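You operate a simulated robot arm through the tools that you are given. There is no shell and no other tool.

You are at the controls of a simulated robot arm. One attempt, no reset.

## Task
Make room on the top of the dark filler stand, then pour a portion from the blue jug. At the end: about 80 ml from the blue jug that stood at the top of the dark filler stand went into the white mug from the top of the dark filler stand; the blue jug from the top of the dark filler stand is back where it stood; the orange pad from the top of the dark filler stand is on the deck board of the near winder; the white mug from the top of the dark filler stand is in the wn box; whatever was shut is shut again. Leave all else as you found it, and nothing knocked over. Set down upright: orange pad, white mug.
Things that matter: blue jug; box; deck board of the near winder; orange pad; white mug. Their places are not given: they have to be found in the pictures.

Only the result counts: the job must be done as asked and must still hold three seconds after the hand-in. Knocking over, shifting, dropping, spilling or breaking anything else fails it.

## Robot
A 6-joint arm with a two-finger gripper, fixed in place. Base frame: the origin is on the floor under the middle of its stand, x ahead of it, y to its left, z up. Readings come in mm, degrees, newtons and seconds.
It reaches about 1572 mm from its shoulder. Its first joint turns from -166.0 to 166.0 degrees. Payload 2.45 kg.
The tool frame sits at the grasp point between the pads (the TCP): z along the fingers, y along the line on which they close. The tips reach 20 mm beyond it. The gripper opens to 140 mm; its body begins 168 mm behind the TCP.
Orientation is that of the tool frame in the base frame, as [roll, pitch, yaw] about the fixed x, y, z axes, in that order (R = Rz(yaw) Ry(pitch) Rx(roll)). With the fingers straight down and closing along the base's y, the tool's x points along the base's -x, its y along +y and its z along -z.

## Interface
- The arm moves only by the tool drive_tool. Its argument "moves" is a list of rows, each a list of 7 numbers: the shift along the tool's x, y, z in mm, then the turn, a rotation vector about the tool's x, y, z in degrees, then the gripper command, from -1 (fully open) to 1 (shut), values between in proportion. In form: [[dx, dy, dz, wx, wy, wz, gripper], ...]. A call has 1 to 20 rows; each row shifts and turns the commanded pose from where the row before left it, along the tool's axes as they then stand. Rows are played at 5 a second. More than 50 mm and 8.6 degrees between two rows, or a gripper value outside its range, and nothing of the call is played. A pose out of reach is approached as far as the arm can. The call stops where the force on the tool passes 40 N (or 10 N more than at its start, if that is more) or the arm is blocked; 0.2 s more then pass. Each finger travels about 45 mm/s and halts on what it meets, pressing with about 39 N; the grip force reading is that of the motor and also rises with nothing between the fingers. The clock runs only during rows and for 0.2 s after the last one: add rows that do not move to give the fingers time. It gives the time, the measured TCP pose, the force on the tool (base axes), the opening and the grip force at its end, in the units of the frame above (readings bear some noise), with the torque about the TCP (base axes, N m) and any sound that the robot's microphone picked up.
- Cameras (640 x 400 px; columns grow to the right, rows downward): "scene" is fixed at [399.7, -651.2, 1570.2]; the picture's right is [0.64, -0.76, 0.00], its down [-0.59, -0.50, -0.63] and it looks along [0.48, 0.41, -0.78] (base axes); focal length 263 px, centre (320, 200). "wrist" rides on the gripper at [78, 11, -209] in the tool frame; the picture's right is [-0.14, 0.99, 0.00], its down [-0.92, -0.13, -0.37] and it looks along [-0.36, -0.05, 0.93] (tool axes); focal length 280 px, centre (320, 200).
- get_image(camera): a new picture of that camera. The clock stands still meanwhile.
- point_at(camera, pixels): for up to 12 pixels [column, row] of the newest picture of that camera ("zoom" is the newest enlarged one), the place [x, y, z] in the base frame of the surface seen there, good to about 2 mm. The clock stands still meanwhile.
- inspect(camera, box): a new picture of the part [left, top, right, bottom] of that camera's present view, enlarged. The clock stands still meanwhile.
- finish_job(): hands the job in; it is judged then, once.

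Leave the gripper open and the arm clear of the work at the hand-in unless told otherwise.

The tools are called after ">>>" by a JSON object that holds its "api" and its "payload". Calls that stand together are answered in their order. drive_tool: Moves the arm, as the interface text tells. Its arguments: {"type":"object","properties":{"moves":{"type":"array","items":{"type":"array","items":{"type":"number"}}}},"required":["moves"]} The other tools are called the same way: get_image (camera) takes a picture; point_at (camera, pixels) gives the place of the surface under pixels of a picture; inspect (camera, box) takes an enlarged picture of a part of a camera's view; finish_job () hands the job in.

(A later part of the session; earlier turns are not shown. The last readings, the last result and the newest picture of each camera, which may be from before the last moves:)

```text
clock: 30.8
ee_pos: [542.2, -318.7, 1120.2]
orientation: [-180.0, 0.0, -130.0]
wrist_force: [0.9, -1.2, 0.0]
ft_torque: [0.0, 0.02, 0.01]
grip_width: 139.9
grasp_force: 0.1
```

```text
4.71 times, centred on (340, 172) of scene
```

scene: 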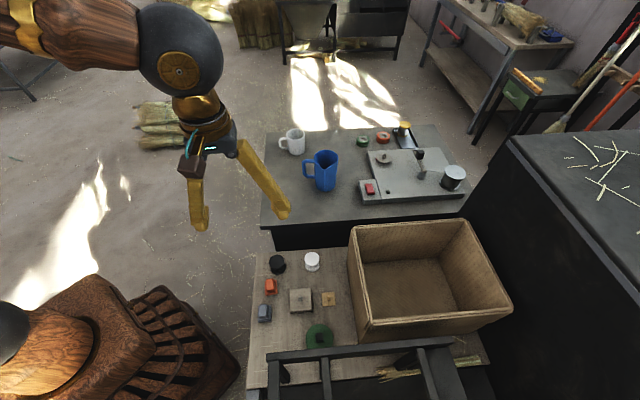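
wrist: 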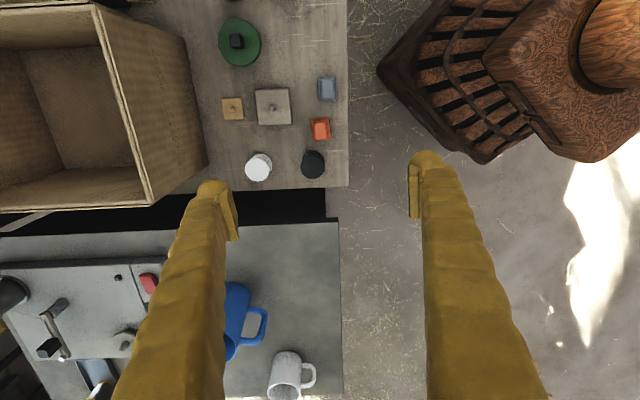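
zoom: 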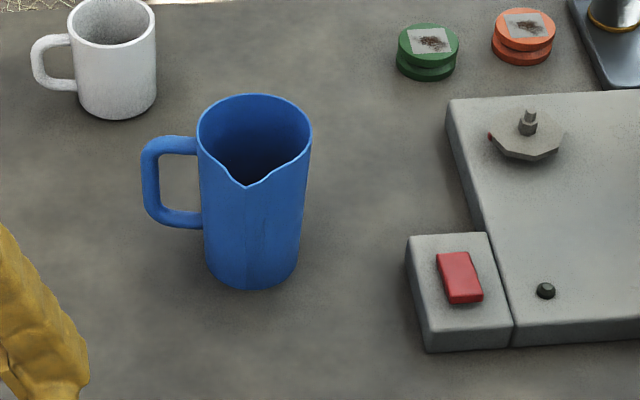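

The fingers will clear the grey block, whose nearest corner is around (990,-345). I'll move above the jug centre (938,-223) and turn the hand so the finger line runs along yaw 80°, halfway between the handle and the spout.

>>> {"api": "drive_tool", "payload": {"moves": [[-36.43, -26.84, 0, 0, 0, 0, -1], [-36.43, -26.84, 0, 0, 0, 0, -1], [-36.43, -26.84, 0, 0, 0, 0, -1], [-36.43, -26.84, 0, 0, 0, 0, -1], [-36.43, -26.84, 0, 0, 0, 0, -1], [-36.43, -26.84, 0, 0, 0, 0, -1], [-36.43, -26.84, 0, 0, 0, 0, -1], [-36.43, -26.84, 0, 0, 0, 0, -1], [-36.43, -26.84, 0, 0, 0, 0, -1], [0, 0, 0, 0, 0, 7.5, -1], [0, 0, 0, 0, 0, 7.5, -1], [0, 0, 0, 0, 0, 7.5, -1], [0, 0, 0, 0, 0, 7.5, -1], [0, 0, 0, 0, 0, 7.5, -1], [0, 0, 0, 0, 0, 7.5, -1], [0, 0, 0, 0, 0, 7.5, -1], [0, 0, 0, 0, 0, 7.5, -1], [0, 0, 0, 0, 0, 0, -1], [0, 0, 0, 0, 0, 0, -1]]}}

>>> {"api": "get_image", "payload": {"camera": "wrist"}}

```text
clock: 34.8
ee_pos: [937.4, -222.0, 1124.0]
orientation: [180.0, 0.1, 170.0]
wrist_force: [0.4, 0.0, -0.3]
ft_torque: [-0.02, 0.02, 0.0]
grip_width: 140.0
grasp_force: 0.1
```

```text
taken
```

wrist: 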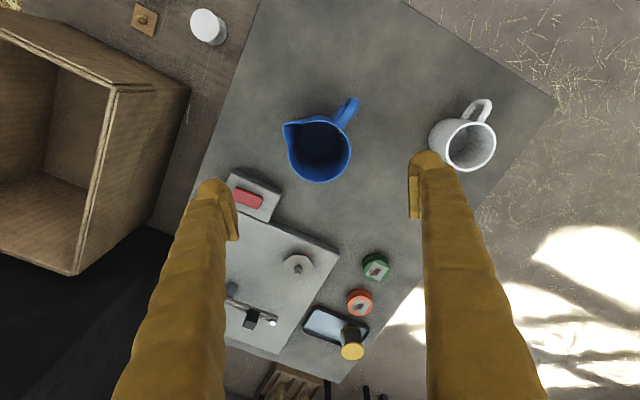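

I see the jug between the fingers with its spout at (285,126) and handle at (348,105). I'll enlarge it and measure the rim again to refine the centre.

>>> {"api": "inspect", "payload": {"camera": "wrist", "box": [270, 85, 370, 195]}}

```text
3.64 times, centred on (320, 140) of wrist
```

zoom: 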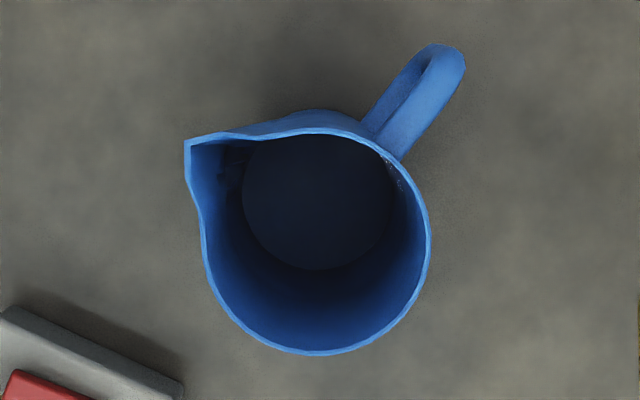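

>>> {"api": "point_at", "payload": {"camera": "zoom", "pixels": [[187, 145], [318, 353], [429, 240], [208, 265], [385, 325], [400, 165], [320, 200], [350, 230], [260, 200], [440, 46], [440, 95], [250, 328]]}}

```text
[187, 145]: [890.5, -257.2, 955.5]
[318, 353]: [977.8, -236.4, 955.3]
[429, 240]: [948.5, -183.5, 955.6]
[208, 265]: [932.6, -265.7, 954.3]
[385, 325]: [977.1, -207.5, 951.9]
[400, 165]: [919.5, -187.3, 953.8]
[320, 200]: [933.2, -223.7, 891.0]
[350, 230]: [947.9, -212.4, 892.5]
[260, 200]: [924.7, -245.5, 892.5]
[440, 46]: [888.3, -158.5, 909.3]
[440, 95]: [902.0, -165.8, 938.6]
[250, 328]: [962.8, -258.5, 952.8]
```

Refined jug centre ≈(938.3,-224), outer radius ≈41.8. The dark liquid disc looks smaller than the rim, so I'll probe the inner wall to learn the inside shape.

>>> {"api": "point_at", "payload": {"camera": "zoom", "pixels": [[238, 230], [228, 250], [260, 262], [320, 278], [320, 300], [320, 320], [320, 340], [395, 230], [405, 240], [418, 250], [320, 262], [250, 240]]}}

```text
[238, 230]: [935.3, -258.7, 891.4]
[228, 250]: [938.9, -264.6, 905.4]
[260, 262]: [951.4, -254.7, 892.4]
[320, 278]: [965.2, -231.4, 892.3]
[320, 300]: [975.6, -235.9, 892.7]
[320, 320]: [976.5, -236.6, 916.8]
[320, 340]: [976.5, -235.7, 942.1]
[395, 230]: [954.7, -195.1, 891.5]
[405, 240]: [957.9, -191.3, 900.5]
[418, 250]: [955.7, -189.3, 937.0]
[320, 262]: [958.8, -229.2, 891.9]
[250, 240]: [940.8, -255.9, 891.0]
```

The liquid surface reaches the wall (inner radius ≈38–39), so the jug holds roughly 300 ml. The start of flow should come near 48° and 80 ml near 55° of tilt. Now I'll descend around the jug with open fingers.

>>> {"api": "drive_tool", "payload": {"moves": [[-0.9, -1.2, 0, 0, 0, 0, -1], [0, 0, 40, 0, 0, 0, -1], [0, 0, 40, 0, 0, 0, -1], [0, 0, 40, 0, 0, 0, -1], [0, 0, 40, 0, 0, 0, -1], [0, 0, 40, 0, 0, 0, -1], [0, 0, 20, 0, 0, 0, -1], [0, 0, 17, 0, 0, 0, -1], [0, 0, 0, 0, 0, 0, -1], [0, 0, 0, 0, 0, 0, -1]]}}

>>> {"api": "get_image", "payload": {"camera": "wrist"}}

>>> {"api": "get_image", "payload": {"camera": "scene"}}

```text
clock: 37.0
ee_pos: [937.6, -223.5, 888.6]
orientation: [-179.9, 0.1, 169.9]
wrist_force: [0.3, -0.1, -1.0]
ft_torque: [0.01, -0.02, -0.04]
grip_width: 139.8
grasp_force: 0.1
```

```text
taken
```

wrist: 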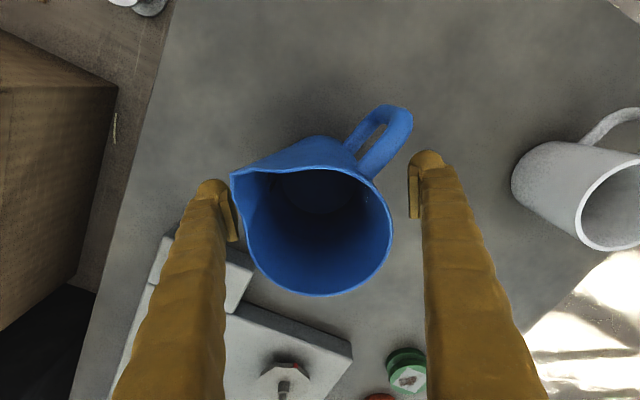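

```text
taken
```

scene: 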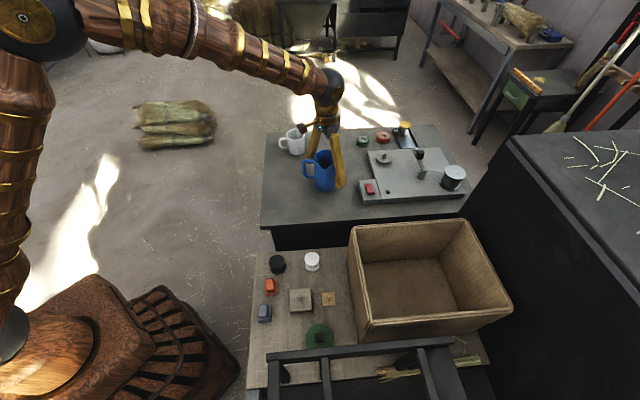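

The spout and handle both clear the finger line. I'll close on the jug body.

>>> {"api": "drive_tool", "payload": {"moves": [[0, 0, 0, 0, 0, 0, 1], [0, 0, 0, 0, 0, 0, 1], [0, 0, 0, 0, 0, 0, 1], [0, 0, 0, 0, 0, 0, 1], [0, 0, 0, 0, 0, 0, 1], [0, 0, 0, 0, 0, 0, 1], [0, 0, 0, 0, 0, 0, 1]]}}

>>> {"api": "get_image", "payload": {"camera": "wrist"}}

>>> {"api": "inspect", "payload": {"camera": "scene", "box": [270, 110, 370, 210]}}

```text
clock: 38.6
ee_pos: [937.4, -223.1, 889.1]
orientation: [-179.9, 0.1, 170.0]
wrist_force: [1.7, -3.1, 6.6]
ft_torque: [0.13, 0.01, -0.07]
grip_width: 90.3
grasp_force: 39.2
```

```text
taken
```

wrist: 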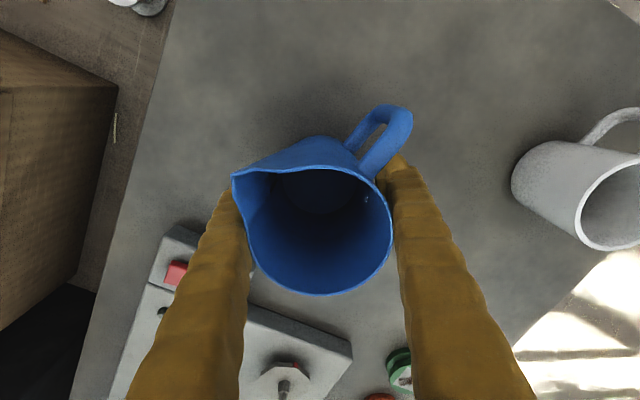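

```text
4.00 times, centred on (320, 160) of scene
```

zoom: 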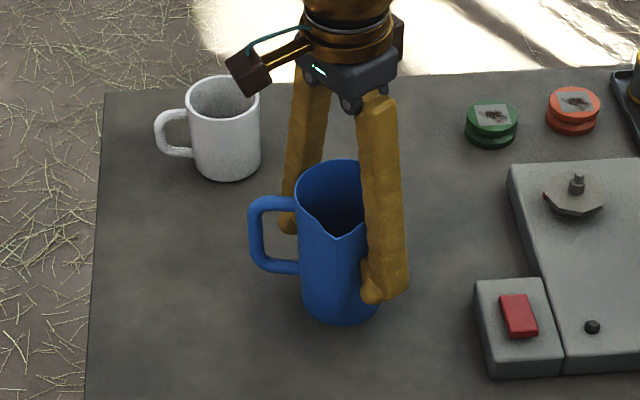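

The opening reads 90 mm, wider than the body's ~82 mm, so a finger may be touching the handle root. I'll enlarge the contact areas.

>>> {"api": "inspect", "payload": {"camera": "wrist", "box": [340, 90, 440, 200]}}

>>> {"api": "inspect", "payload": {"camera": "wrist", "box": [200, 150, 300, 260]}}

>>> {"api": "inspect", "payload": {"camera": "scene", "box": [295, 130, 355, 195]}}

```text
3.64 times, centred on (390, 145) of wrist
```

zoom: 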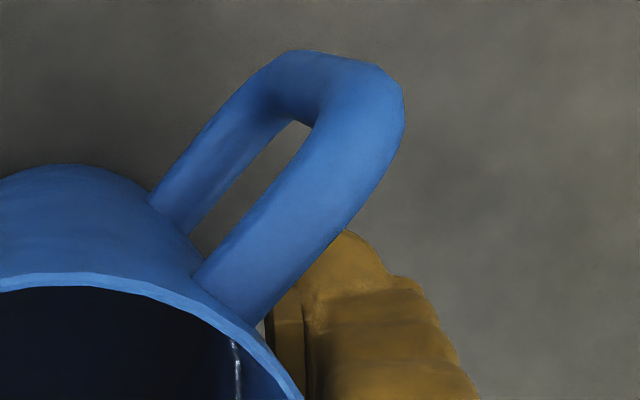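

```text
3.64 times, centred on (250, 205) of wrist
```

zoom: 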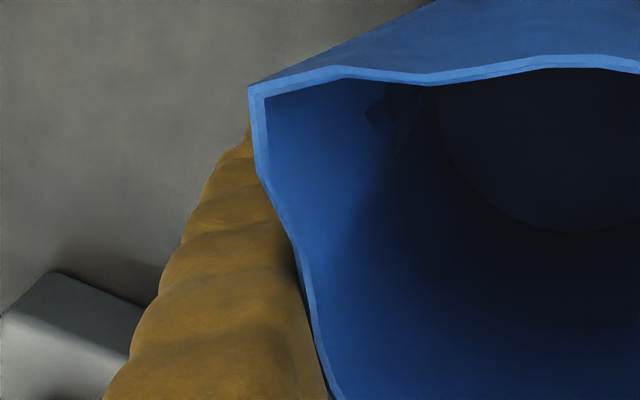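

```text
6.15 times, centred on (325, 162) of scene
```

zoom: 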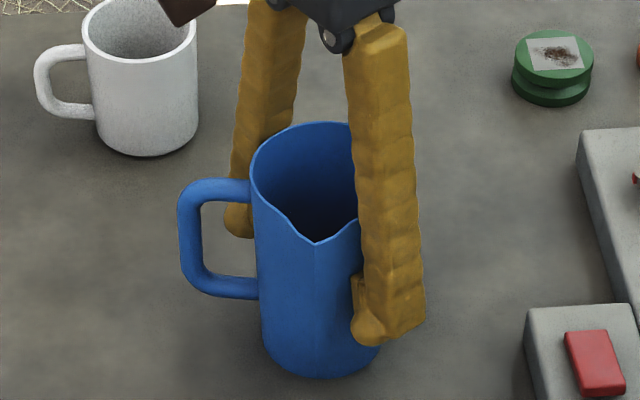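

The upward force and the wide opening suggest the slanted upper part of the fingers meets the rim before the pads do. I'll open slightly, rise 34 mm and close again nearer to the rim.

>>> {"api": "drive_tool", "payload": {"moves": [[0, 0, 0, 0, 0, 0, -0.6], [0, 0, 0, 0, 0, 0, -0.6], [0, 0, 0, 0, 0, 0, -0.6], [0, 0, -17, 0, 0, 0, -0.6], [0, 0, -17, 0, 0, 0, -0.6], [0, 0, 0, 0, 0, 0, -0.6], [0, 0, 0, 0, 0, 0, 1], [0, 0, 0, 0, 0, 0, 1], [0, 0, 0, 0, 0, 0, 1], [0, 0, 0, 0, 0, 0, 1], [0, 0, 0, 0, 0, 0, 1], [0, 0, 0, 0, 0, 0, 1]]}}

>>> {"api": "get_image", "payload": {"camera": "wrist"}}

>>> {"api": "inspect", "payload": {"camera": "scene", "box": [295, 130, 355, 195]}}

```text
clock: 41.2
ee_pos: [937.8, -223.8, 918.6]
orientation: [-180.0, 0.0, 170.0]
wrist_force: [-0.2, 1.1, 4.7]
ft_torque: [-0.11, 0.01, -0.04]
grip_width: 91.9
grasp_force: 39.1
```

```text
taken
```

wrist: 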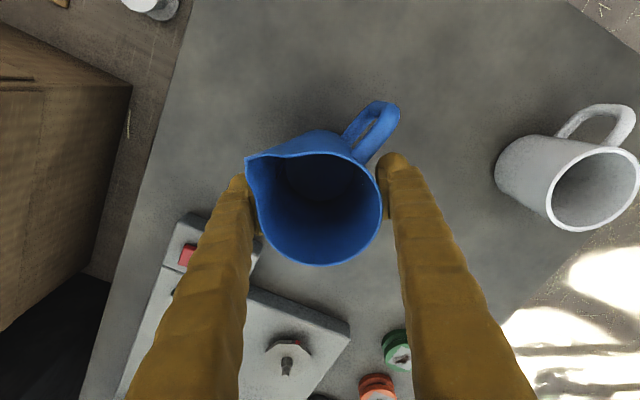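

```text
6.15 times, centred on (325, 162) of scene
```

zoom: 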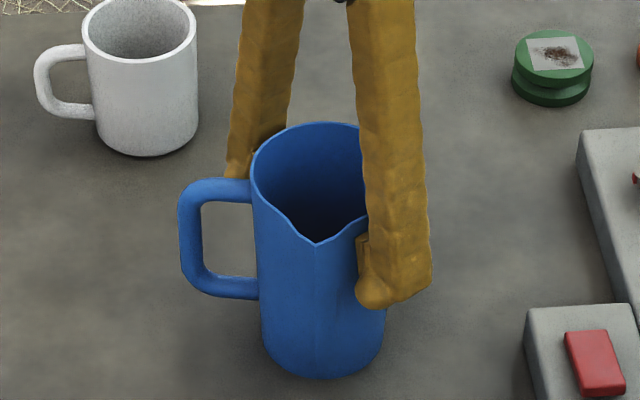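

The second grip reads 91.9 mm, and the growth between the two heights matches the jug's own taper, so this is a true grip on the body. The mug is visible at right (~590,185), so I'll re-measure its rim before lifting.

>>> {"api": "point_at", "payload": {"camera": "wrist", "pixels": [[549, 205], [570, 229], [600, 226], [625, 205], [637, 175], [625, 150], [590, 150], [565, 168], [595, 195], [585, 185]]}}

>>> {"api": "inspect", "payload": {"camera": "wrist", "box": [480, 90, 640, 250]}}

```text
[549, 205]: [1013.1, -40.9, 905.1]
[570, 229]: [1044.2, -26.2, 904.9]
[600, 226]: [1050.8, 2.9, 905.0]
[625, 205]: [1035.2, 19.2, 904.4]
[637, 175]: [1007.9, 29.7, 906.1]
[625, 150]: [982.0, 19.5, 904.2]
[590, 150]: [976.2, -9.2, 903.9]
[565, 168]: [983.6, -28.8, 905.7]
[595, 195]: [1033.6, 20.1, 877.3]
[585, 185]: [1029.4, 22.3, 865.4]
```

```text
2.50 times, centred on (560, 170) of wrist
```

zoom: 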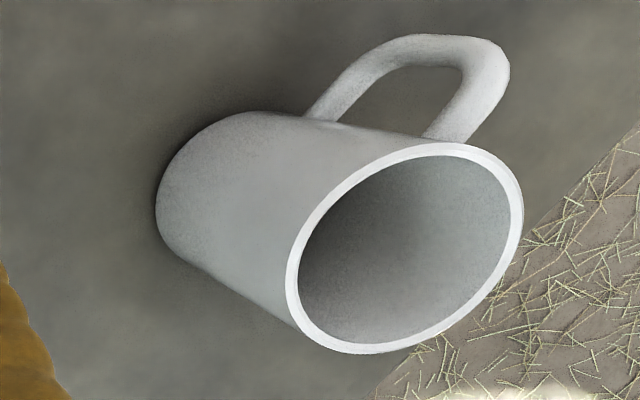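

Mug centre confirmed ≈(1012.5,-4.5). I'll lift the jug gently by 12 mm and check the grip.

>>> {"api": "drive_tool", "payload": {"moves": [[0, 0, -2, 0, 0, 0, 1], [0, 0, -4, 0, 0, 0, 1], [0, 0, -6, 0, 0, 0, 1], [0, 0, 0, 0, 0, 0, 1], [0, 0, 0, 0, 0, 0, 1]]}}

>>> {"api": "get_image", "payload": {"camera": "wrist"}}

>>> {"api": "inspect", "payload": {"camera": "scene", "box": [280, 120, 370, 210]}}

```text
clock: 42.4
ee_pos: [938.3, -224.0, 932.5]
orientation: [180.0, 0.1, 170.0]
wrist_force: [-0.4, 0.4, -3.0]
ft_torque: [0.0, -0.03, 0.01]
grip_width: 92.3
grasp_force: 38.7
```

```text
taken
```

wrist: 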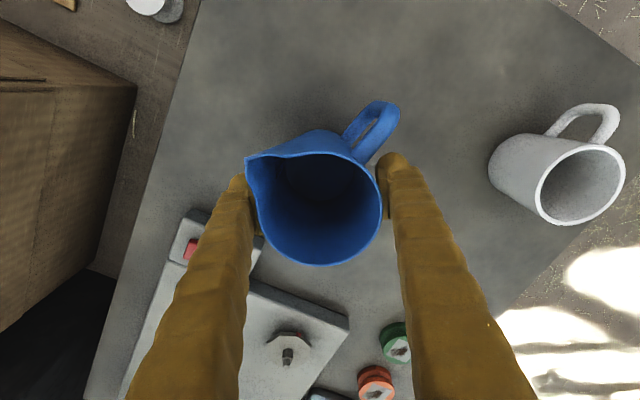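

```text
4.44 times, centred on (325, 165) of scene
```

zoom: 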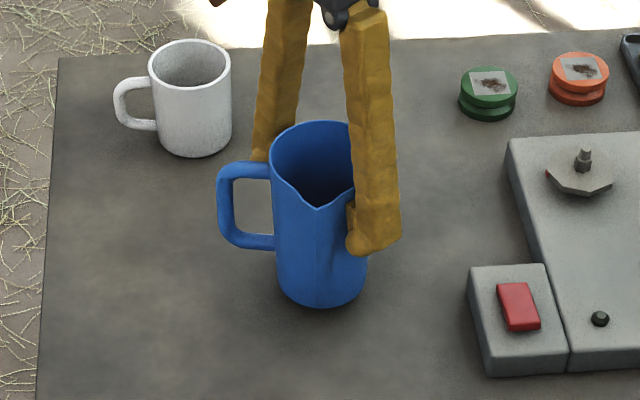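

The jug is held and hasn't slipped (spout still at (247,158)). I'll raise it to TCP z≈1040 and carry it smoothly to above the far-left side of the mug.

>>> {"api": "drive_tool", "payload": {"moves": [[0, 0, -20, 0, 0, 0, 1], [0, 0, -24, 0, 0, 0, 1], [0, 0, -24, 0, 0, 0, 1], [0, 0, -24, 0, 0, 0, 1], [0, 0, -16, 0, 0, 0, 1], [0, 0, 0, 0, 0, 0, 1], [0, 0, 0, 0, 0, 0, 1]]}}

>>> {"api": "drive_tool", "payload": {"moves": [[-2.95, 9.42, 0, 0, 0, 0, 1], [-5.9, 18.84, 0, 0, 0, 0, 1], [-5.9, 18.84, 0, 0, 0, 0, 1], [-5.9, 18.84, 0, 0, 0, 0, 1], [-5.9, 18.84, 0, 0, 0, 0, 1], [-5.9, 18.84, 0, 0, 0, 0, 1], [-5.9, 18.84, 0, 0, 0, 0, 1], [-5.9, 18.84, 0, 0, 0, 0, 1], [-5.9, 18.84, 0, 0, 0, 0, 1], [-5.9, 18.84, 0, 0, 0, 0, 1], [-5.9, 18.84, 0, 0, 0, 0, 1], [-5.9, 18.84, 0, 0, 0, 0, 1], [-5.9, 18.84, 0, 0, 0, 0, 1], [-5.9, 18.84, 0, 0, 0, 0, 1], [-5.9, 18.84, 0, 0, 0, 0, 1], [-2.95, 9.42, 0, 0, 0, 0, 1], [0, 0, 0, 0, 0, 0, 1], [0, 0, 0, 0, 0, 0, 1]]}}

>>> {"api": "get_image", "payload": {"camera": "wrist"}}

>>> {"api": "get_image", "payload": {"camera": "scene"}}

```text
clock: 44.0
ee_pos: [937.8, -224.1, 1040.9]
orientation: [-180.0, 0.0, 170.0]
wrist_force: [-0.1, -0.8, -4.0]
ft_torque: [-0.05, 0.01, -0.01]
grip_width: 91.7
grasp_force: 39.3
```

```text
clock: 47.8
ee_pos: [1073.7, 39.2, 1039.2]
orientation: [180.0, 0.1, 170.1]
wrist_force: [0.1, -0.2, -3.3]
ft_torque: [0.0, -0.01, 0.02]
grip_width: 91.7
grasp_force: 38.9
```

```text
taken
```

wrist: 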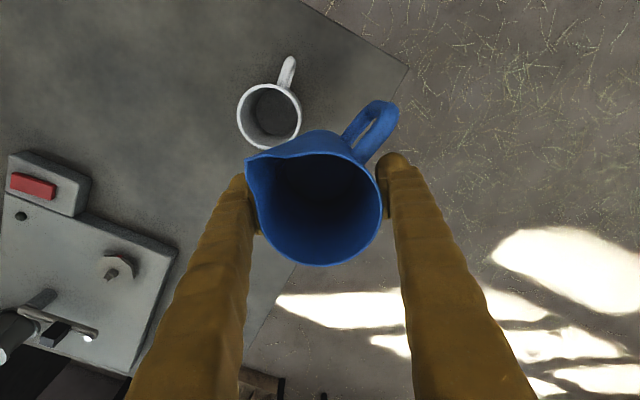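

```text
taken
```

scene: 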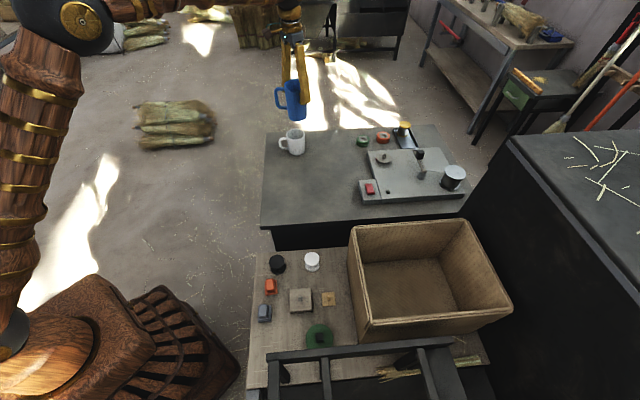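

The mug now sits just ahead of the spout in the wrist picture (269,115). I'll begin the tilt with 12° and check its direction.

>>> {"api": "drive_tool", "payload": {"moves": [[0, 0, 0, -2.828, -2.828, 0, 1], [0, 0, 0, -2.828, -2.828, 0, 1], [0, 0, 0, -2.828, -2.828, 0, 1], [0, 0, 0, 0, 0, 0, 1]]}}

>>> {"api": "inspect", "payload": {"camera": "scene", "box": [230, 40, 390, 200]}}

>>> {"api": "get_image", "payload": {"camera": "wrist"}}

```text
clock: 48.8
ee_pos: [1073.6, 38.5, 1039.0]
orientation: [171.5, 8.6, 169.3]
wrist_force: [0.1, 0.2, -4.4]
ft_torque: [-0.04, 0.0, 0.02]
grip_width: 91.7
grasp_force: 39.1
```

```text
2.50 times, centred on (310, 120) of scene
```

zoom: 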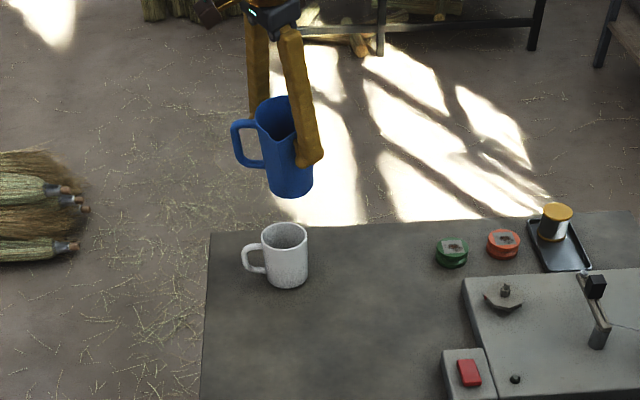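

```text
taken
```

wrist: 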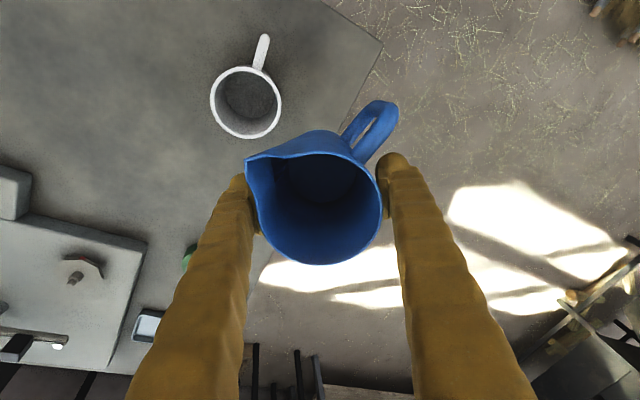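

The jug leans toward the mug as planned (direction (-0.82,-0.56)). I'll continue to 40°, which is below the expected start of flow.

>>> {"api": "drive_tool", "payload": {"moves": [[0, 0, 0, -2.828, -2.828, 0, 1], [0, 0, 0, -2.828, -2.828, 0, 1], [0, 0, 0, -2.828, -2.828, 0, 1], [0, 0, 0, -2.828, -2.828, 0, 1], [0, 0, 0, -2.828, -2.828, 0, 1], [0, 0, 0, -2.828, -2.828, 0, 1], [0, 0, 0, -1.414, -1.414, 0, 1], [0, 0, 0, 0, 0, 0, 1], [0, 0, 0, 0, 0, 0, 1]]}}

>>> {"api": "inspect", "payload": {"camera": "scene", "box": [230, 40, 390, 200]}}

>>> {"api": "get_image", "payload": {"camera": "wrist"}}

```text
clock: 50.8
ee_pos: [1074.1, 38.4, 1040.8]
orientation: [151.1, 25.8, 163.3]
wrist_force: [0.3, 0.3, -3.4]
ft_torque: [-0.07, 0.11, 0.02]
grip_width: 91.8
grasp_force: 39.0
```

```text
2.50 times, centred on (310, 120) of scene
```

zoom: 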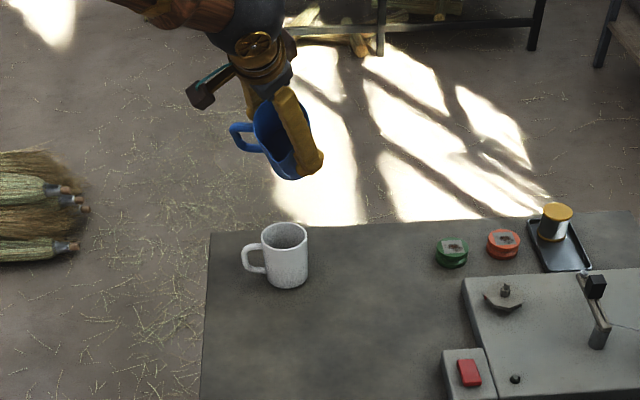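

```text
taken
```

wrist: 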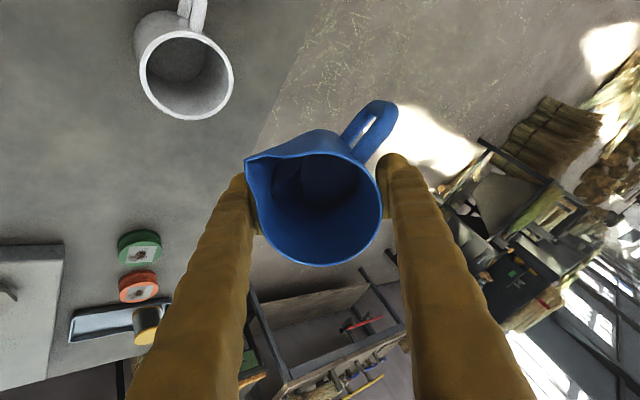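

Tilt is now 38°. I'll check the spout tip (~247,158) and mug rim positions from the wrist picture before lowering.

>>> {"api": "point_at", "payload": {"camera": "wrist", "pixels": [[247, 159], [249, 158], [320, 264], [381, 205], [140, 65], [232, 85], [185, 118], [160, 35], [180, 70], [300, 180]]}}

>>> {"api": "inspect", "payload": {"camera": "wrist", "box": [230, 120, 400, 280]}}

```text
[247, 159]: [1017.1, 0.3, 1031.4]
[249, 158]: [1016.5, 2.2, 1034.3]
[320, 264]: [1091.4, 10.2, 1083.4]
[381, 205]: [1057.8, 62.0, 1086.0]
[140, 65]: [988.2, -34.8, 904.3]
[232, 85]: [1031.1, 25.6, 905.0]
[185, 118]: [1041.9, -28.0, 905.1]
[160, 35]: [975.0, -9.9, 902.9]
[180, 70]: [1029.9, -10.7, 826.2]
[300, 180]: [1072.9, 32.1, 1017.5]
```

```text
2.50 times, centred on (315, 200) of wrist
```

zoom: 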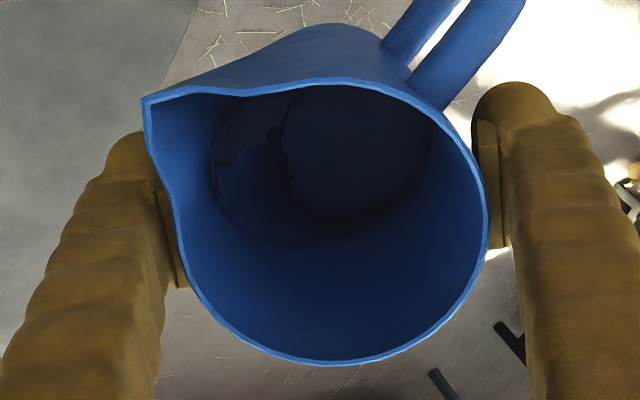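

The spout tip is at (1017,0,1031), 6 mm before the mug's centre as planned. I'll lower 94 mm so the spout sits about 32 mm above the mug's rim.

>>> {"api": "drive_tool", "payload": {"moves": [[6.82, -6.82, 12.35, 0, 0, 0, 1], [6.82, -6.82, 12.35, 0, 0, 0, 1], [6.82, -6.82, 12.35, 0, 0, 0, 1], [6.82, -6.82, 12.35, 0, 0, 0, 1], [6.82, -6.82, 12.35, 0, 0, 0, 1], [6.82, -6.82, 12.35, 0, 0, 0, 1], [0, 0, 0, 0, 0, 0, 1], [0, 0, 0, 0, 0, 0, 1]]}}

>>> {"api": "get_image", "payload": {"camera": "wrist"}}

>>> {"api": "inspect", "payload": {"camera": "scene", "box": [230, 60, 370, 180]}}

```text
clock: 52.6
ee_pos: [1073.8, 40.1, 946.0]
orientation: [151.1, 25.9, 163.3]
wrist_force: [-0.7, -0.4, -4.2]
ft_torque: [-0.1, 0.11, -0.01]
grip_width: 91.6
grasp_force: 38.8
```

```text
taken
```

wrist: 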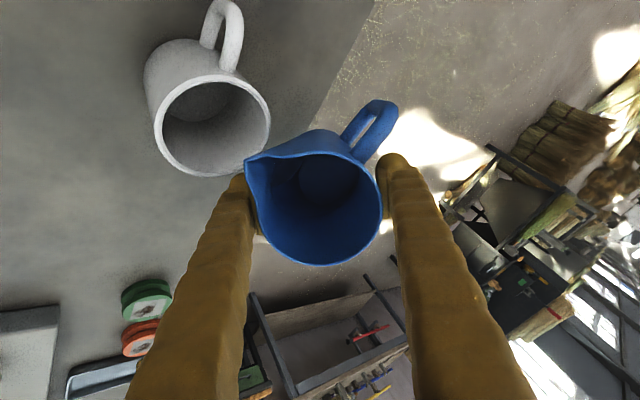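

```text
3.33 times, centred on (300, 120) of scene
```

zoom: 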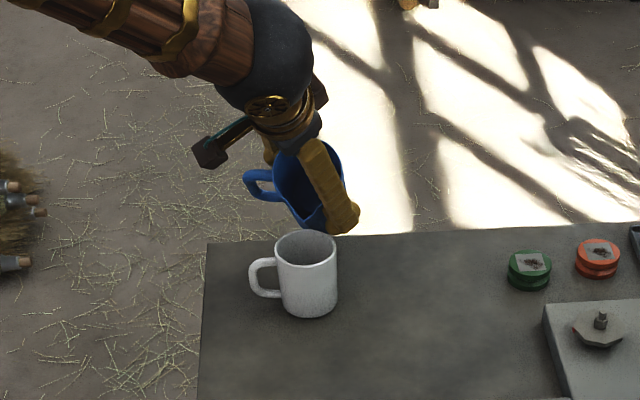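

The spout is well placed above the mug. I'll tilt on about the spout tip in small steps, from 38° to 46°, then look for flow.

>>> {"api": "drive_tool", "payload": {"moves": [[-0.914, 0.914, -2.024, -1.414, -1.414, 0, 1], [-0.914, 0.914, -2.024, -1.414, -1.414, 0, 1], [-0.914, 0.914, -2.024, -1.414, -1.414, 0, 1], [-0.914, 0.914, -2.024, -1.414, -1.414, 0, 1], [0, 0, 0, 0, 0, 0, 1], [0, 0, 0, 0, 0, 0, 1]]}}

>>> {"api": "get_image", "payload": {"camera": "wrist"}}

>>> {"api": "inspect", "payload": {"camera": "wrist", "box": [130, 20, 400, 280]}}

```text
clock: 54.0
ee_pos: [1072.8, 37.3, 957.0]
orientation: [143.7, 30.6, 159.8]
wrist_force: [-0.6, 0.6, -5.2]
ft_torque: [-0.08, 0.08, 0.01]
grip_width: 91.7
grasp_force: 39.8
```

```text
taken
```

wrist: 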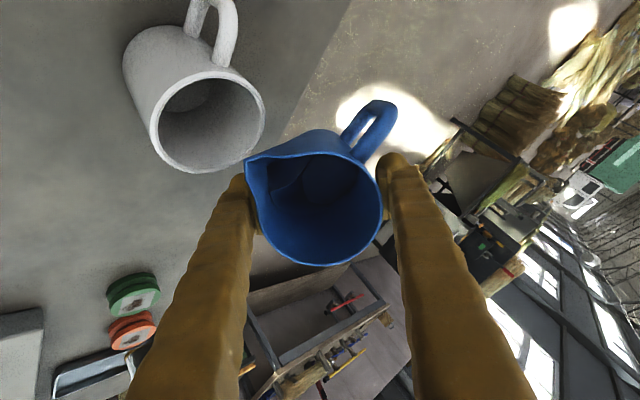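

```text
1.54 times, centred on (265, 150) of wrist
```

zoom: 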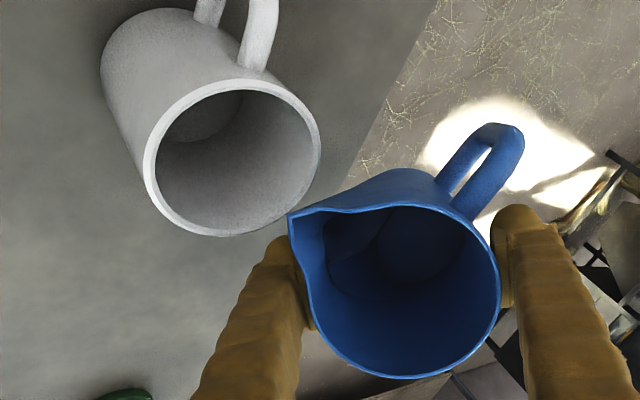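

Tilt is 46° with no flow yet. I'll probe where the liquid surface lies relative to the spout tip.

>>> {"api": "point_at", "payload": {"camera": "zoom", "pixels": [[292, 216], [335, 235], [350, 245], [365, 230], [350, 222], [380, 240], [420, 250], [340, 280], [400, 300], [230, 130], [215, 150], [240, 180]]}}

>>> {"api": "inspect", "payload": {"camera": "wrist", "box": [235, 140, 335, 230]}}

```text
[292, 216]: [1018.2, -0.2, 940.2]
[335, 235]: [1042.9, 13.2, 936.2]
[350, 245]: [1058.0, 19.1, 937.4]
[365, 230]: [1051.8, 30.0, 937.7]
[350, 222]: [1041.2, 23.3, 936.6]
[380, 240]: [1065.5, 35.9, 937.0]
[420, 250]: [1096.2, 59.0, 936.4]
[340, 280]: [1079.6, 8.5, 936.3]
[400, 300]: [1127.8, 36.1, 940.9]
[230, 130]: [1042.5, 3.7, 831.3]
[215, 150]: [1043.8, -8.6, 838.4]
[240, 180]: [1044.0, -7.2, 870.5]
```

```text
4.44 times, centred on (285, 185) of wrist
```

zoom: 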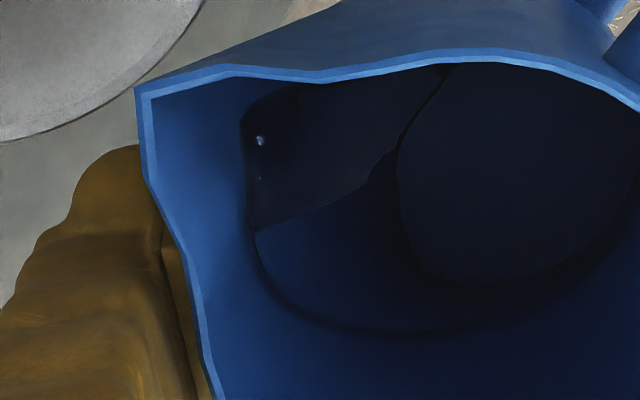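

The liquid surface lies at z≈936.7 and the spout tip at z≈940.2, so flow should start near 48.5°. I'll tilt 4° more and hold for 1.2 s.

>>> {"api": "drive_tool", "payload": {"moves": [[-0.457, 0.457, -1.012, -0.707, -0.707, 0, 1], [-0.457, 0.457, -1.012, -0.707, -0.707, 0, 1], [-0.457, 0.457, -1.012, -0.707, -0.707, 0, 1], [-0.457, 0.457, -1.012, -0.707, -0.707, 0, 1], [0, 0, 0, 0, 0, 0, 1], [0, 0, 0, 0, 0, 0, 1], [0, 0, 0, 0, 0, 0, 1], [0, 0, 0, 0, 0, 0, 1], [0, 0, 0, 0, 0, 0, 1]]}}

>>> {"api": "get_image", "payload": {"camera": "wrist"}}

>>> {"api": "inspect", "payload": {"camera": "wrist", "box": [110, 40, 350, 230]}}

```text
clock: 56.0
ee_pos: [1071.3, 36.3, 960.9]
orientation: [139.9, 32.9, 157.9]
wrist_force: [-0.8, 0.9, -3.8]
ft_torque: [-0.11, 0.1, 0.01]
grip_width: 91.6
grasp_force: 39.0
```

```text
taken
```

wrist: 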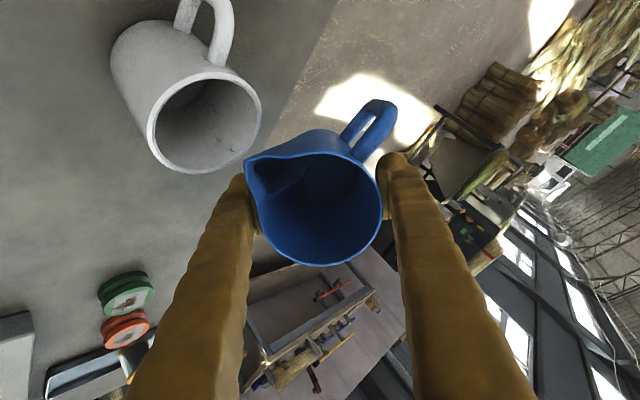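

```text
2.11 times, centred on (230, 135) of wrist
```

zoom: 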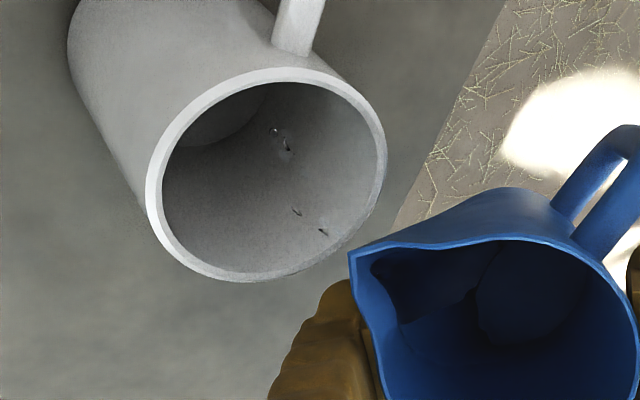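

Tilt is 50°, and I see droplets in the mug at zoom (275,130)–(325,232): flow has begun. I'll read the jug surface, spout tip, and mug floor.

>>> {"api": "point_at", "payload": {"camera": "zoom", "pixels": [[353, 253], [400, 275], [420, 290], [440, 300], [440, 265], [500, 300], [275, 130], [288, 148], [296, 212], [323, 231], [225, 125], [235, 140]]}}

```text
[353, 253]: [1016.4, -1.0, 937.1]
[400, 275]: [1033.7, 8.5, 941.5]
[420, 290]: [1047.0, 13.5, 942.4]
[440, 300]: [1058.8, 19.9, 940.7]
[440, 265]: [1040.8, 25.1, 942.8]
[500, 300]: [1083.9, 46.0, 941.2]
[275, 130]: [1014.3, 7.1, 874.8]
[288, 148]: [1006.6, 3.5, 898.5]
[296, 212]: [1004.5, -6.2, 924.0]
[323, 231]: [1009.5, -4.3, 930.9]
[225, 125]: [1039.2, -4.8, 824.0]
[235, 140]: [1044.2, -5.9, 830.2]
```

The droplets fall near the mug's centre: points like (1009,-4,931) and (1007,4,898). I'll hold 2 s and measure again.

>>> {"api": "drive_tool", "payload": {"moves": [[0, 0, 0, 0, 0, 0, 1], [0, 0, 0, 0, 0, 0, 1], [0, 0, 0, 0, 0, 0, 1], [0, 0, 0, 0, 0, 0, 1], [0, 0, 0, 0, 0, 0, 1], [0, 0, 0, 0, 0, 0, 1], [0, 0, 0, 0, 0, 0, 1], [0, 0, 0, 0, 0, 0, 1], [0, 0, 0, 0, 0, 0, 1], [0, 0, 0, 0, 0, 0, 1]]}}

>>> {"api": "inspect", "payload": {"camera": "wrist", "box": [110, 40, 350, 230]}}

>>> {"api": "point_at", "payload": {"camera": "zoom", "pixels": [[353, 253], [400, 275], [420, 290], [440, 300], [440, 265], [500, 300], [225, 125], [235, 140], [250, 120], [240, 100]]}}

```text
clock: 58.2
ee_pos: [1071.1, 37.3, 960.3]
orientation: [139.9, 33.0, 157.8]
wrist_force: [-0.1, -0.8, -4.3]
ft_torque: [-0.08, 0.08, -0.01]
grip_width: 91.6
grasp_force: 38.3
```

```text
2.11 times, centred on (230, 135) of wrist
```

zoom: 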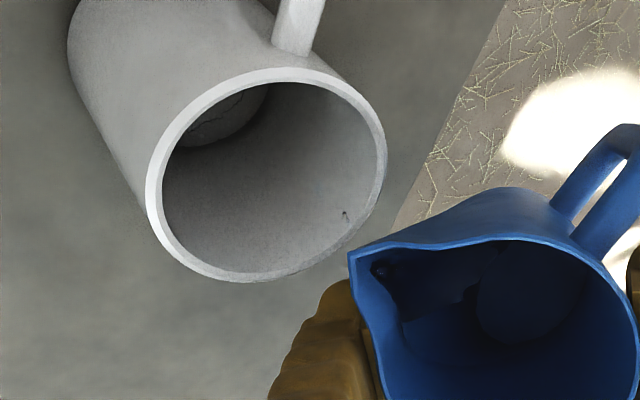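

```text
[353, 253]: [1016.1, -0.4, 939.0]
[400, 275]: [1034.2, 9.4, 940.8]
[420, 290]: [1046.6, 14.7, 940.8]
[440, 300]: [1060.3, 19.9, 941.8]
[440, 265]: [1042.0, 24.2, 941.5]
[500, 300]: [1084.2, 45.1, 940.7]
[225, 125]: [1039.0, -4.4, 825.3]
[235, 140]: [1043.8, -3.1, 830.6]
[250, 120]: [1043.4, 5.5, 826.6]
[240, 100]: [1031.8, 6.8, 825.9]
```

The surface fell slightly (~941.1) and flow is slow. I'll tilt another 2° and hold 2 s.

>>> {"api": "drive_tool", "payload": {"moves": [[-0.457, 0.457, -1.012, -0.707, -0.707, 0, 1], [-0.457, 0.457, -1.012, -0.707, -0.707, 0, 1], [0, 0, 0, 0, 0, 0, 1], [0, 0, 0, 0, 0, 0, 1], [0, 0, 0, 0, 0, 0, 1], [0, 0, 0, 0, 0, 0, 1], [0, 0, 0, 0, 0, 0, 1], [0, 0, 0, 0, 0, 0, 1], [0, 0, 0, 0, 0, 0, 1], [0, 0, 0, 0, 0, 0, 1], [0, 0, 0, 0, 0, 0, 1], [0, 0, 0, 0, 0, 0, 1]]}}

>>> {"api": "inspect", "payload": {"camera": "wrist", "box": [110, 40, 350, 230]}}

>>> {"api": "point_at", "payload": {"camera": "zoom", "pixels": [[353, 253], [400, 275], [420, 290], [440, 300], [440, 265], [500, 300], [225, 125], [235, 140], [250, 120], [240, 100], [210, 130], [220, 110]]}}

```text
clock: 60.8
ee_pos: [1070.3, 36.6, 963.1]
orientation: [137.9, 33.9, 156.7]
wrist_force: [0.1, 0.7, -4.1]
ft_torque: [-0.1, 0.1, -0.01]
grip_width: 91.8
grasp_force: 39.1
```

```text
2.11 times, centred on (230, 135) of wrist
```

zoom: 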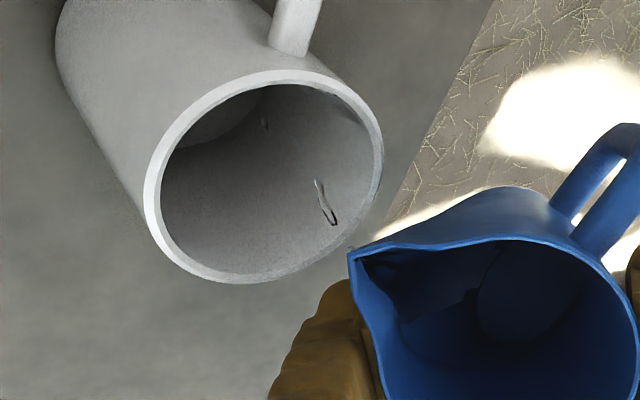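

```text
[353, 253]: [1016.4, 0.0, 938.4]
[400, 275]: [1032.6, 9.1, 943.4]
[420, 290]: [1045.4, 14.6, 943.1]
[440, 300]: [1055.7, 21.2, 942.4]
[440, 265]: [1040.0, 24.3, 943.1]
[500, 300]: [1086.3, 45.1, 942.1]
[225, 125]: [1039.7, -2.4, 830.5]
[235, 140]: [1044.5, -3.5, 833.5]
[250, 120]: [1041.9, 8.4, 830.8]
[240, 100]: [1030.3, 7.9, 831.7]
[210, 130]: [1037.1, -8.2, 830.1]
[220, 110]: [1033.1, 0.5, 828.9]
```

The mug level has risen to z≈830.5 (about 18 ml), and the jug surface is 942.8. I'll hold 3 s more to learn the flow rate.

>>> {"api": "drive_tool", "payload": {"moves": [[0, 0, 0, 0, 0, 0, 1], [0, 0, 0, 0, 0, 0, 1], [0, 0, 0, 0, 0, 0, 1], [0, 0, 0, 0, 0, 0, 1], [0, 0, 0, 0, 0, 0, 1], [0, 0, 0, 0, 0, 0, 1], [0, 0, 0, 0, 0, 0, 1], [0, 0, 0, 0, 0, 0, 1], [0, 0, 0, 0, 0, 0, 1], [0, 0, 0, 0, 0, 0, 1], [0, 0, 0, 0, 0, 0, 1], [0, 0, 0, 0, 0, 0, 1], [0, 0, 0, 0, 0, 0, 1], [0, 0, 0, 0, 0, 0, 1]]}}

>>> {"api": "inspect", "payload": {"camera": "wrist", "box": [110, 40, 350, 230]}}

>>> {"api": "point_at", "payload": {"camera": "zoom", "pixels": [[353, 253], [400, 275], [420, 290], [440, 300], [440, 265], [500, 300], [225, 125], [215, 120], [250, 120], [240, 100], [210, 130], [220, 110]]}}

```text
clock: 63.8
ee_pos: [1070.6, 36.2, 963.5]
orientation: [137.9, 33.9, 156.7]
wrist_force: [0.3, -0.3, -3.1]
ft_torque: [-0.12, 0.07, 0.0]
grip_width: 91.5
grasp_force: 38.7
```

```text
2.11 times, centred on (230, 135) of wrist
```

zoom: 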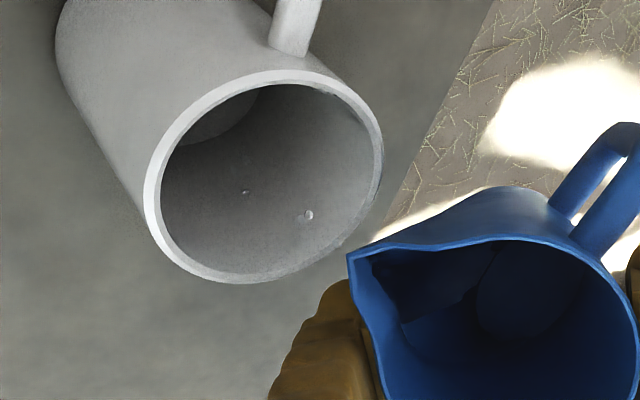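

```text
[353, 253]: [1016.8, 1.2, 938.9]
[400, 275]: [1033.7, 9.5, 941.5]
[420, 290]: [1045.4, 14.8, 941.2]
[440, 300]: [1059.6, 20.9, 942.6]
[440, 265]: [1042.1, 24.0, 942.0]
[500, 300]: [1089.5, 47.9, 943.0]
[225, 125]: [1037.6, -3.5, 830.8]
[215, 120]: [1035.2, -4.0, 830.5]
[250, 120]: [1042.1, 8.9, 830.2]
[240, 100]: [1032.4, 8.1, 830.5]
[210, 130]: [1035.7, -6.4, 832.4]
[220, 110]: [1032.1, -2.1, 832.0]
```

The flow is nearly stopped at 52°, with about 20 ml in the mug (level ≈831). I'll tilt 2° more to 54° and hold about 3 s.

>>> {"api": "drive_tool", "payload": {"moves": [[-0.457, 0.457, -1.012, -0.707, -0.707, 0, 1], [-0.457, 0.457, -1.012, -0.707, -0.707, 0, 1], [0, 0, 0, 0, 0, 0, 1], [0, 0, 0, 0, 0, 0, 1], [0, 0, 0, 0, 0, 0, 1], [0, 0, 0, 0, 0, 0, 1], [0, 0, 0, 0, 0, 0, 1], [0, 0, 0, 0, 0, 0, 1], [0, 0, 0, 0, 0, 0, 1], [0, 0, 0, 0, 0, 0, 1], [0, 0, 0, 0, 0, 0, 1], [0, 0, 0, 0, 0, 0, 1], [0, 0, 0, 0, 0, 0, 1], [0, 0, 0, 0, 0, 0, 1], [0, 0, 0, 0, 0, 0, 1], [0, 0, 0, 0, 0, 0, 1], [0, 0, 0, 0, 0, 0, 1], [0, 0, 0, 0, 0, 0, 1]]}}

>>> {"api": "inspect", "payload": {"camera": "wrist", "box": [110, 40, 350, 230]}}

>>> {"api": "point_at", "payload": {"camera": "zoom", "pixels": [[353, 253], [400, 275], [420, 290], [440, 300], [440, 265], [500, 300], [225, 125], [215, 120], [245, 120], [240, 100], [210, 130], [220, 110]]}}

```text
clock: 67.6
ee_pos: [1070.4, 36.8, 965.4]
orientation: [135.7, 35.0, 155.5]
wrist_force: [0.6, -0.5, -2.8]
ft_torque: [-0.1, 0.1, 0.0]
grip_width: 91.3
grasp_force: 39.8
```

```text
2.11 times, centred on (230, 135) of wrist
```

zoom: 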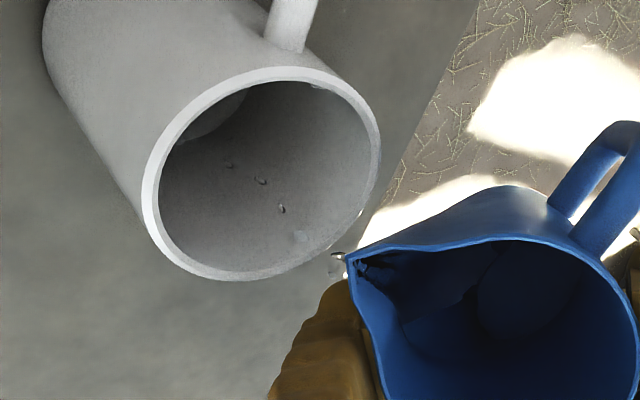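

```text
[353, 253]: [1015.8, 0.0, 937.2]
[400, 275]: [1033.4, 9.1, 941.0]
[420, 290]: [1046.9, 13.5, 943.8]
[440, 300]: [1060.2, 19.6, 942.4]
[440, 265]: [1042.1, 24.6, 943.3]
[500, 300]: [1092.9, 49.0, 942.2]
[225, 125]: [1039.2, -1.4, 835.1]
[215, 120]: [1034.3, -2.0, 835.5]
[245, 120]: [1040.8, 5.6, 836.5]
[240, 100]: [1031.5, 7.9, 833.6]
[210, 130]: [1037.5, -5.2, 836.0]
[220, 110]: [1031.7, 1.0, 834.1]
```

The mug level is ≈835 (about 34 ml) and drops are still falling. I'll hold another 3 s.

>>> {"api": "drive_tool", "payload": {"moves": [[0, 0, 0, 0, 0, 0, 1], [0, 0, 0, 0, 0, 0, 1], [0, 0, 0, 0, 0, 0, 1], [0, 0, 0, 0, 0, 0, 1], [0, 0, 0, 0, 0, 0, 1], [0, 0, 0, 0, 0, 0, 1], [0, 0, 0, 0, 0, 0, 1], [0, 0, 0, 0, 0, 0, 1], [0, 0, 0, 0, 0, 0, 1], [0, 0, 0, 0, 0, 0, 1], [0, 0, 0, 0, 0, 0, 1], [0, 0, 0, 0, 0, 0, 1], [0, 0, 0, 0, 0, 0, 1], [0, 0, 0, 0, 0, 0, 1], [0, 0, 0, 0, 0, 0, 1]]}}

>>> {"api": "inspect", "payload": {"camera": "wrist", "box": [110, 40, 350, 230]}}

>>> {"api": "point_at", "payload": {"camera": "zoom", "pixels": [[353, 253], [400, 275], [420, 290], [440, 300], [440, 265], [500, 300], [225, 125], [215, 120], [245, 120], [240, 100], [210, 130], [220, 110]]}}

>>> {"api": "inspect", "payload": {"camera": "scene", "box": [250, 90, 350, 170]}}

```text
clock: 70.8
ee_pos: [1071.0, 35.8, 965.2]
orientation: [135.8, 35.0, 155.4]
wrist_force: [0.2, -0.9, -3.9]
ft_torque: [-0.09, 0.12, -0.01]
grip_width: 91.0
grasp_force: 38.8
```

```text
2.11 times, centred on (230, 135) of wrist
```

zoom: 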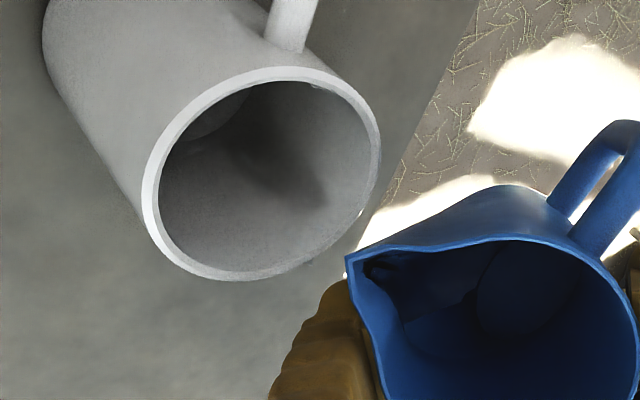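

```text
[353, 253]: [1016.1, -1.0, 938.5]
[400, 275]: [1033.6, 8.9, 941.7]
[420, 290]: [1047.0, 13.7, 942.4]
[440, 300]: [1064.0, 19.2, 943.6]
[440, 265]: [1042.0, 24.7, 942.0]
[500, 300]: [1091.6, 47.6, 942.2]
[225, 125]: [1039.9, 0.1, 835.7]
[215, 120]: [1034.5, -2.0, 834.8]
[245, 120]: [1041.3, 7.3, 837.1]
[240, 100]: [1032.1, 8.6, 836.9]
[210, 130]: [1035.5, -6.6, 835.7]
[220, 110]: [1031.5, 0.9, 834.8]
```

```text
5.00 times, centred on (300, 130) of scene
```

zoom: 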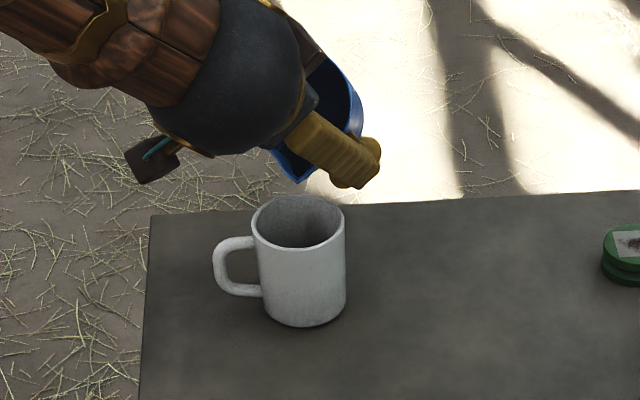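

Flow has settled at 54° with about 37 ml in the mug (level ≈835.8). The table around the mug looks dry. I'll tilt 2° more and hold.

>>> {"api": "drive_tool", "payload": {"moves": [[-0.457, 0.457, -1.012, -0.707, -0.707, 0, 1], [-0.457, 0.457, -1.012, -0.707, -0.707, 0, 1], [0, 0, 0, 0, 0, 0, 1], [0, 0, 0, 0, 0, 0, 1], [0, 0, 0, 0, 0, 0, 1], [0, 0, 0, 0, 0, 0, 1], [0, 0, 0, 0, 0, 0, 1], [0, 0, 0, 0, 0, 0, 1], [0, 0, 0, 0, 0, 0, 1], [0, 0, 0, 0, 0, 0, 1], [0, 0, 0, 0, 0, 0, 1], [0, 0, 0, 0, 0, 0, 1], [0, 0, 0, 0, 0, 0, 1], [0, 0, 0, 0, 0, 0, 1], [0, 0, 0, 0, 0, 0, 1], [0, 0, 0, 0, 0, 0, 1], [0, 0, 0, 0, 0, 0, 1], [0, 0, 0, 0, 0, 0, 1], [0, 0, 0, 0, 0, 0, 1], [0, 0, 0, 0, 0, 0, 1]]}}

>>> {"api": "inspect", "payload": {"camera": "wrist", "box": [110, 40, 350, 230]}}

>>> {"api": "point_at", "payload": {"camera": "zoom", "pixels": [[353, 253], [400, 275], [420, 290], [440, 265], [500, 300], [225, 125], [215, 120], [240, 120], [240, 100], [205, 130], [220, 110], [225, 100]]}}

```text
clock: 75.0
ee_pos: [1070.2, 36.4, 967.6]
orientation: [133.7, 35.9, 154.2]
wrist_force: [0.5, -0.4, -4.1]
ft_torque: [-0.09, 0.09, 0.0]
grip_width: 91.1
grasp_force: 39.5
```

```text
2.11 times, centred on (230, 135) of wrist
```

zoom: 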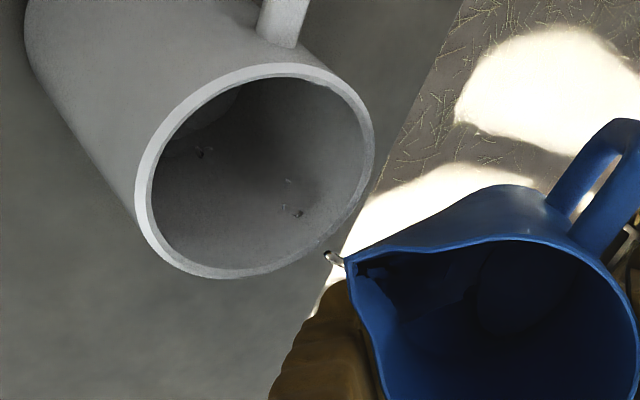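

```text
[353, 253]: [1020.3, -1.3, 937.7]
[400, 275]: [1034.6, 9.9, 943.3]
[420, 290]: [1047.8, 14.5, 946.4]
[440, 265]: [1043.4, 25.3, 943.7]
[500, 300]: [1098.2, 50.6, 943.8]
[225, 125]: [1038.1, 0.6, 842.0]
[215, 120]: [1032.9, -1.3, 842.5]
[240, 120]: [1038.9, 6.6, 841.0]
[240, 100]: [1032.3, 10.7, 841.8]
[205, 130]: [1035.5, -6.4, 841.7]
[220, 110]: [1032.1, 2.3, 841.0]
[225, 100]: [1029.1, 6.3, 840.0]
```

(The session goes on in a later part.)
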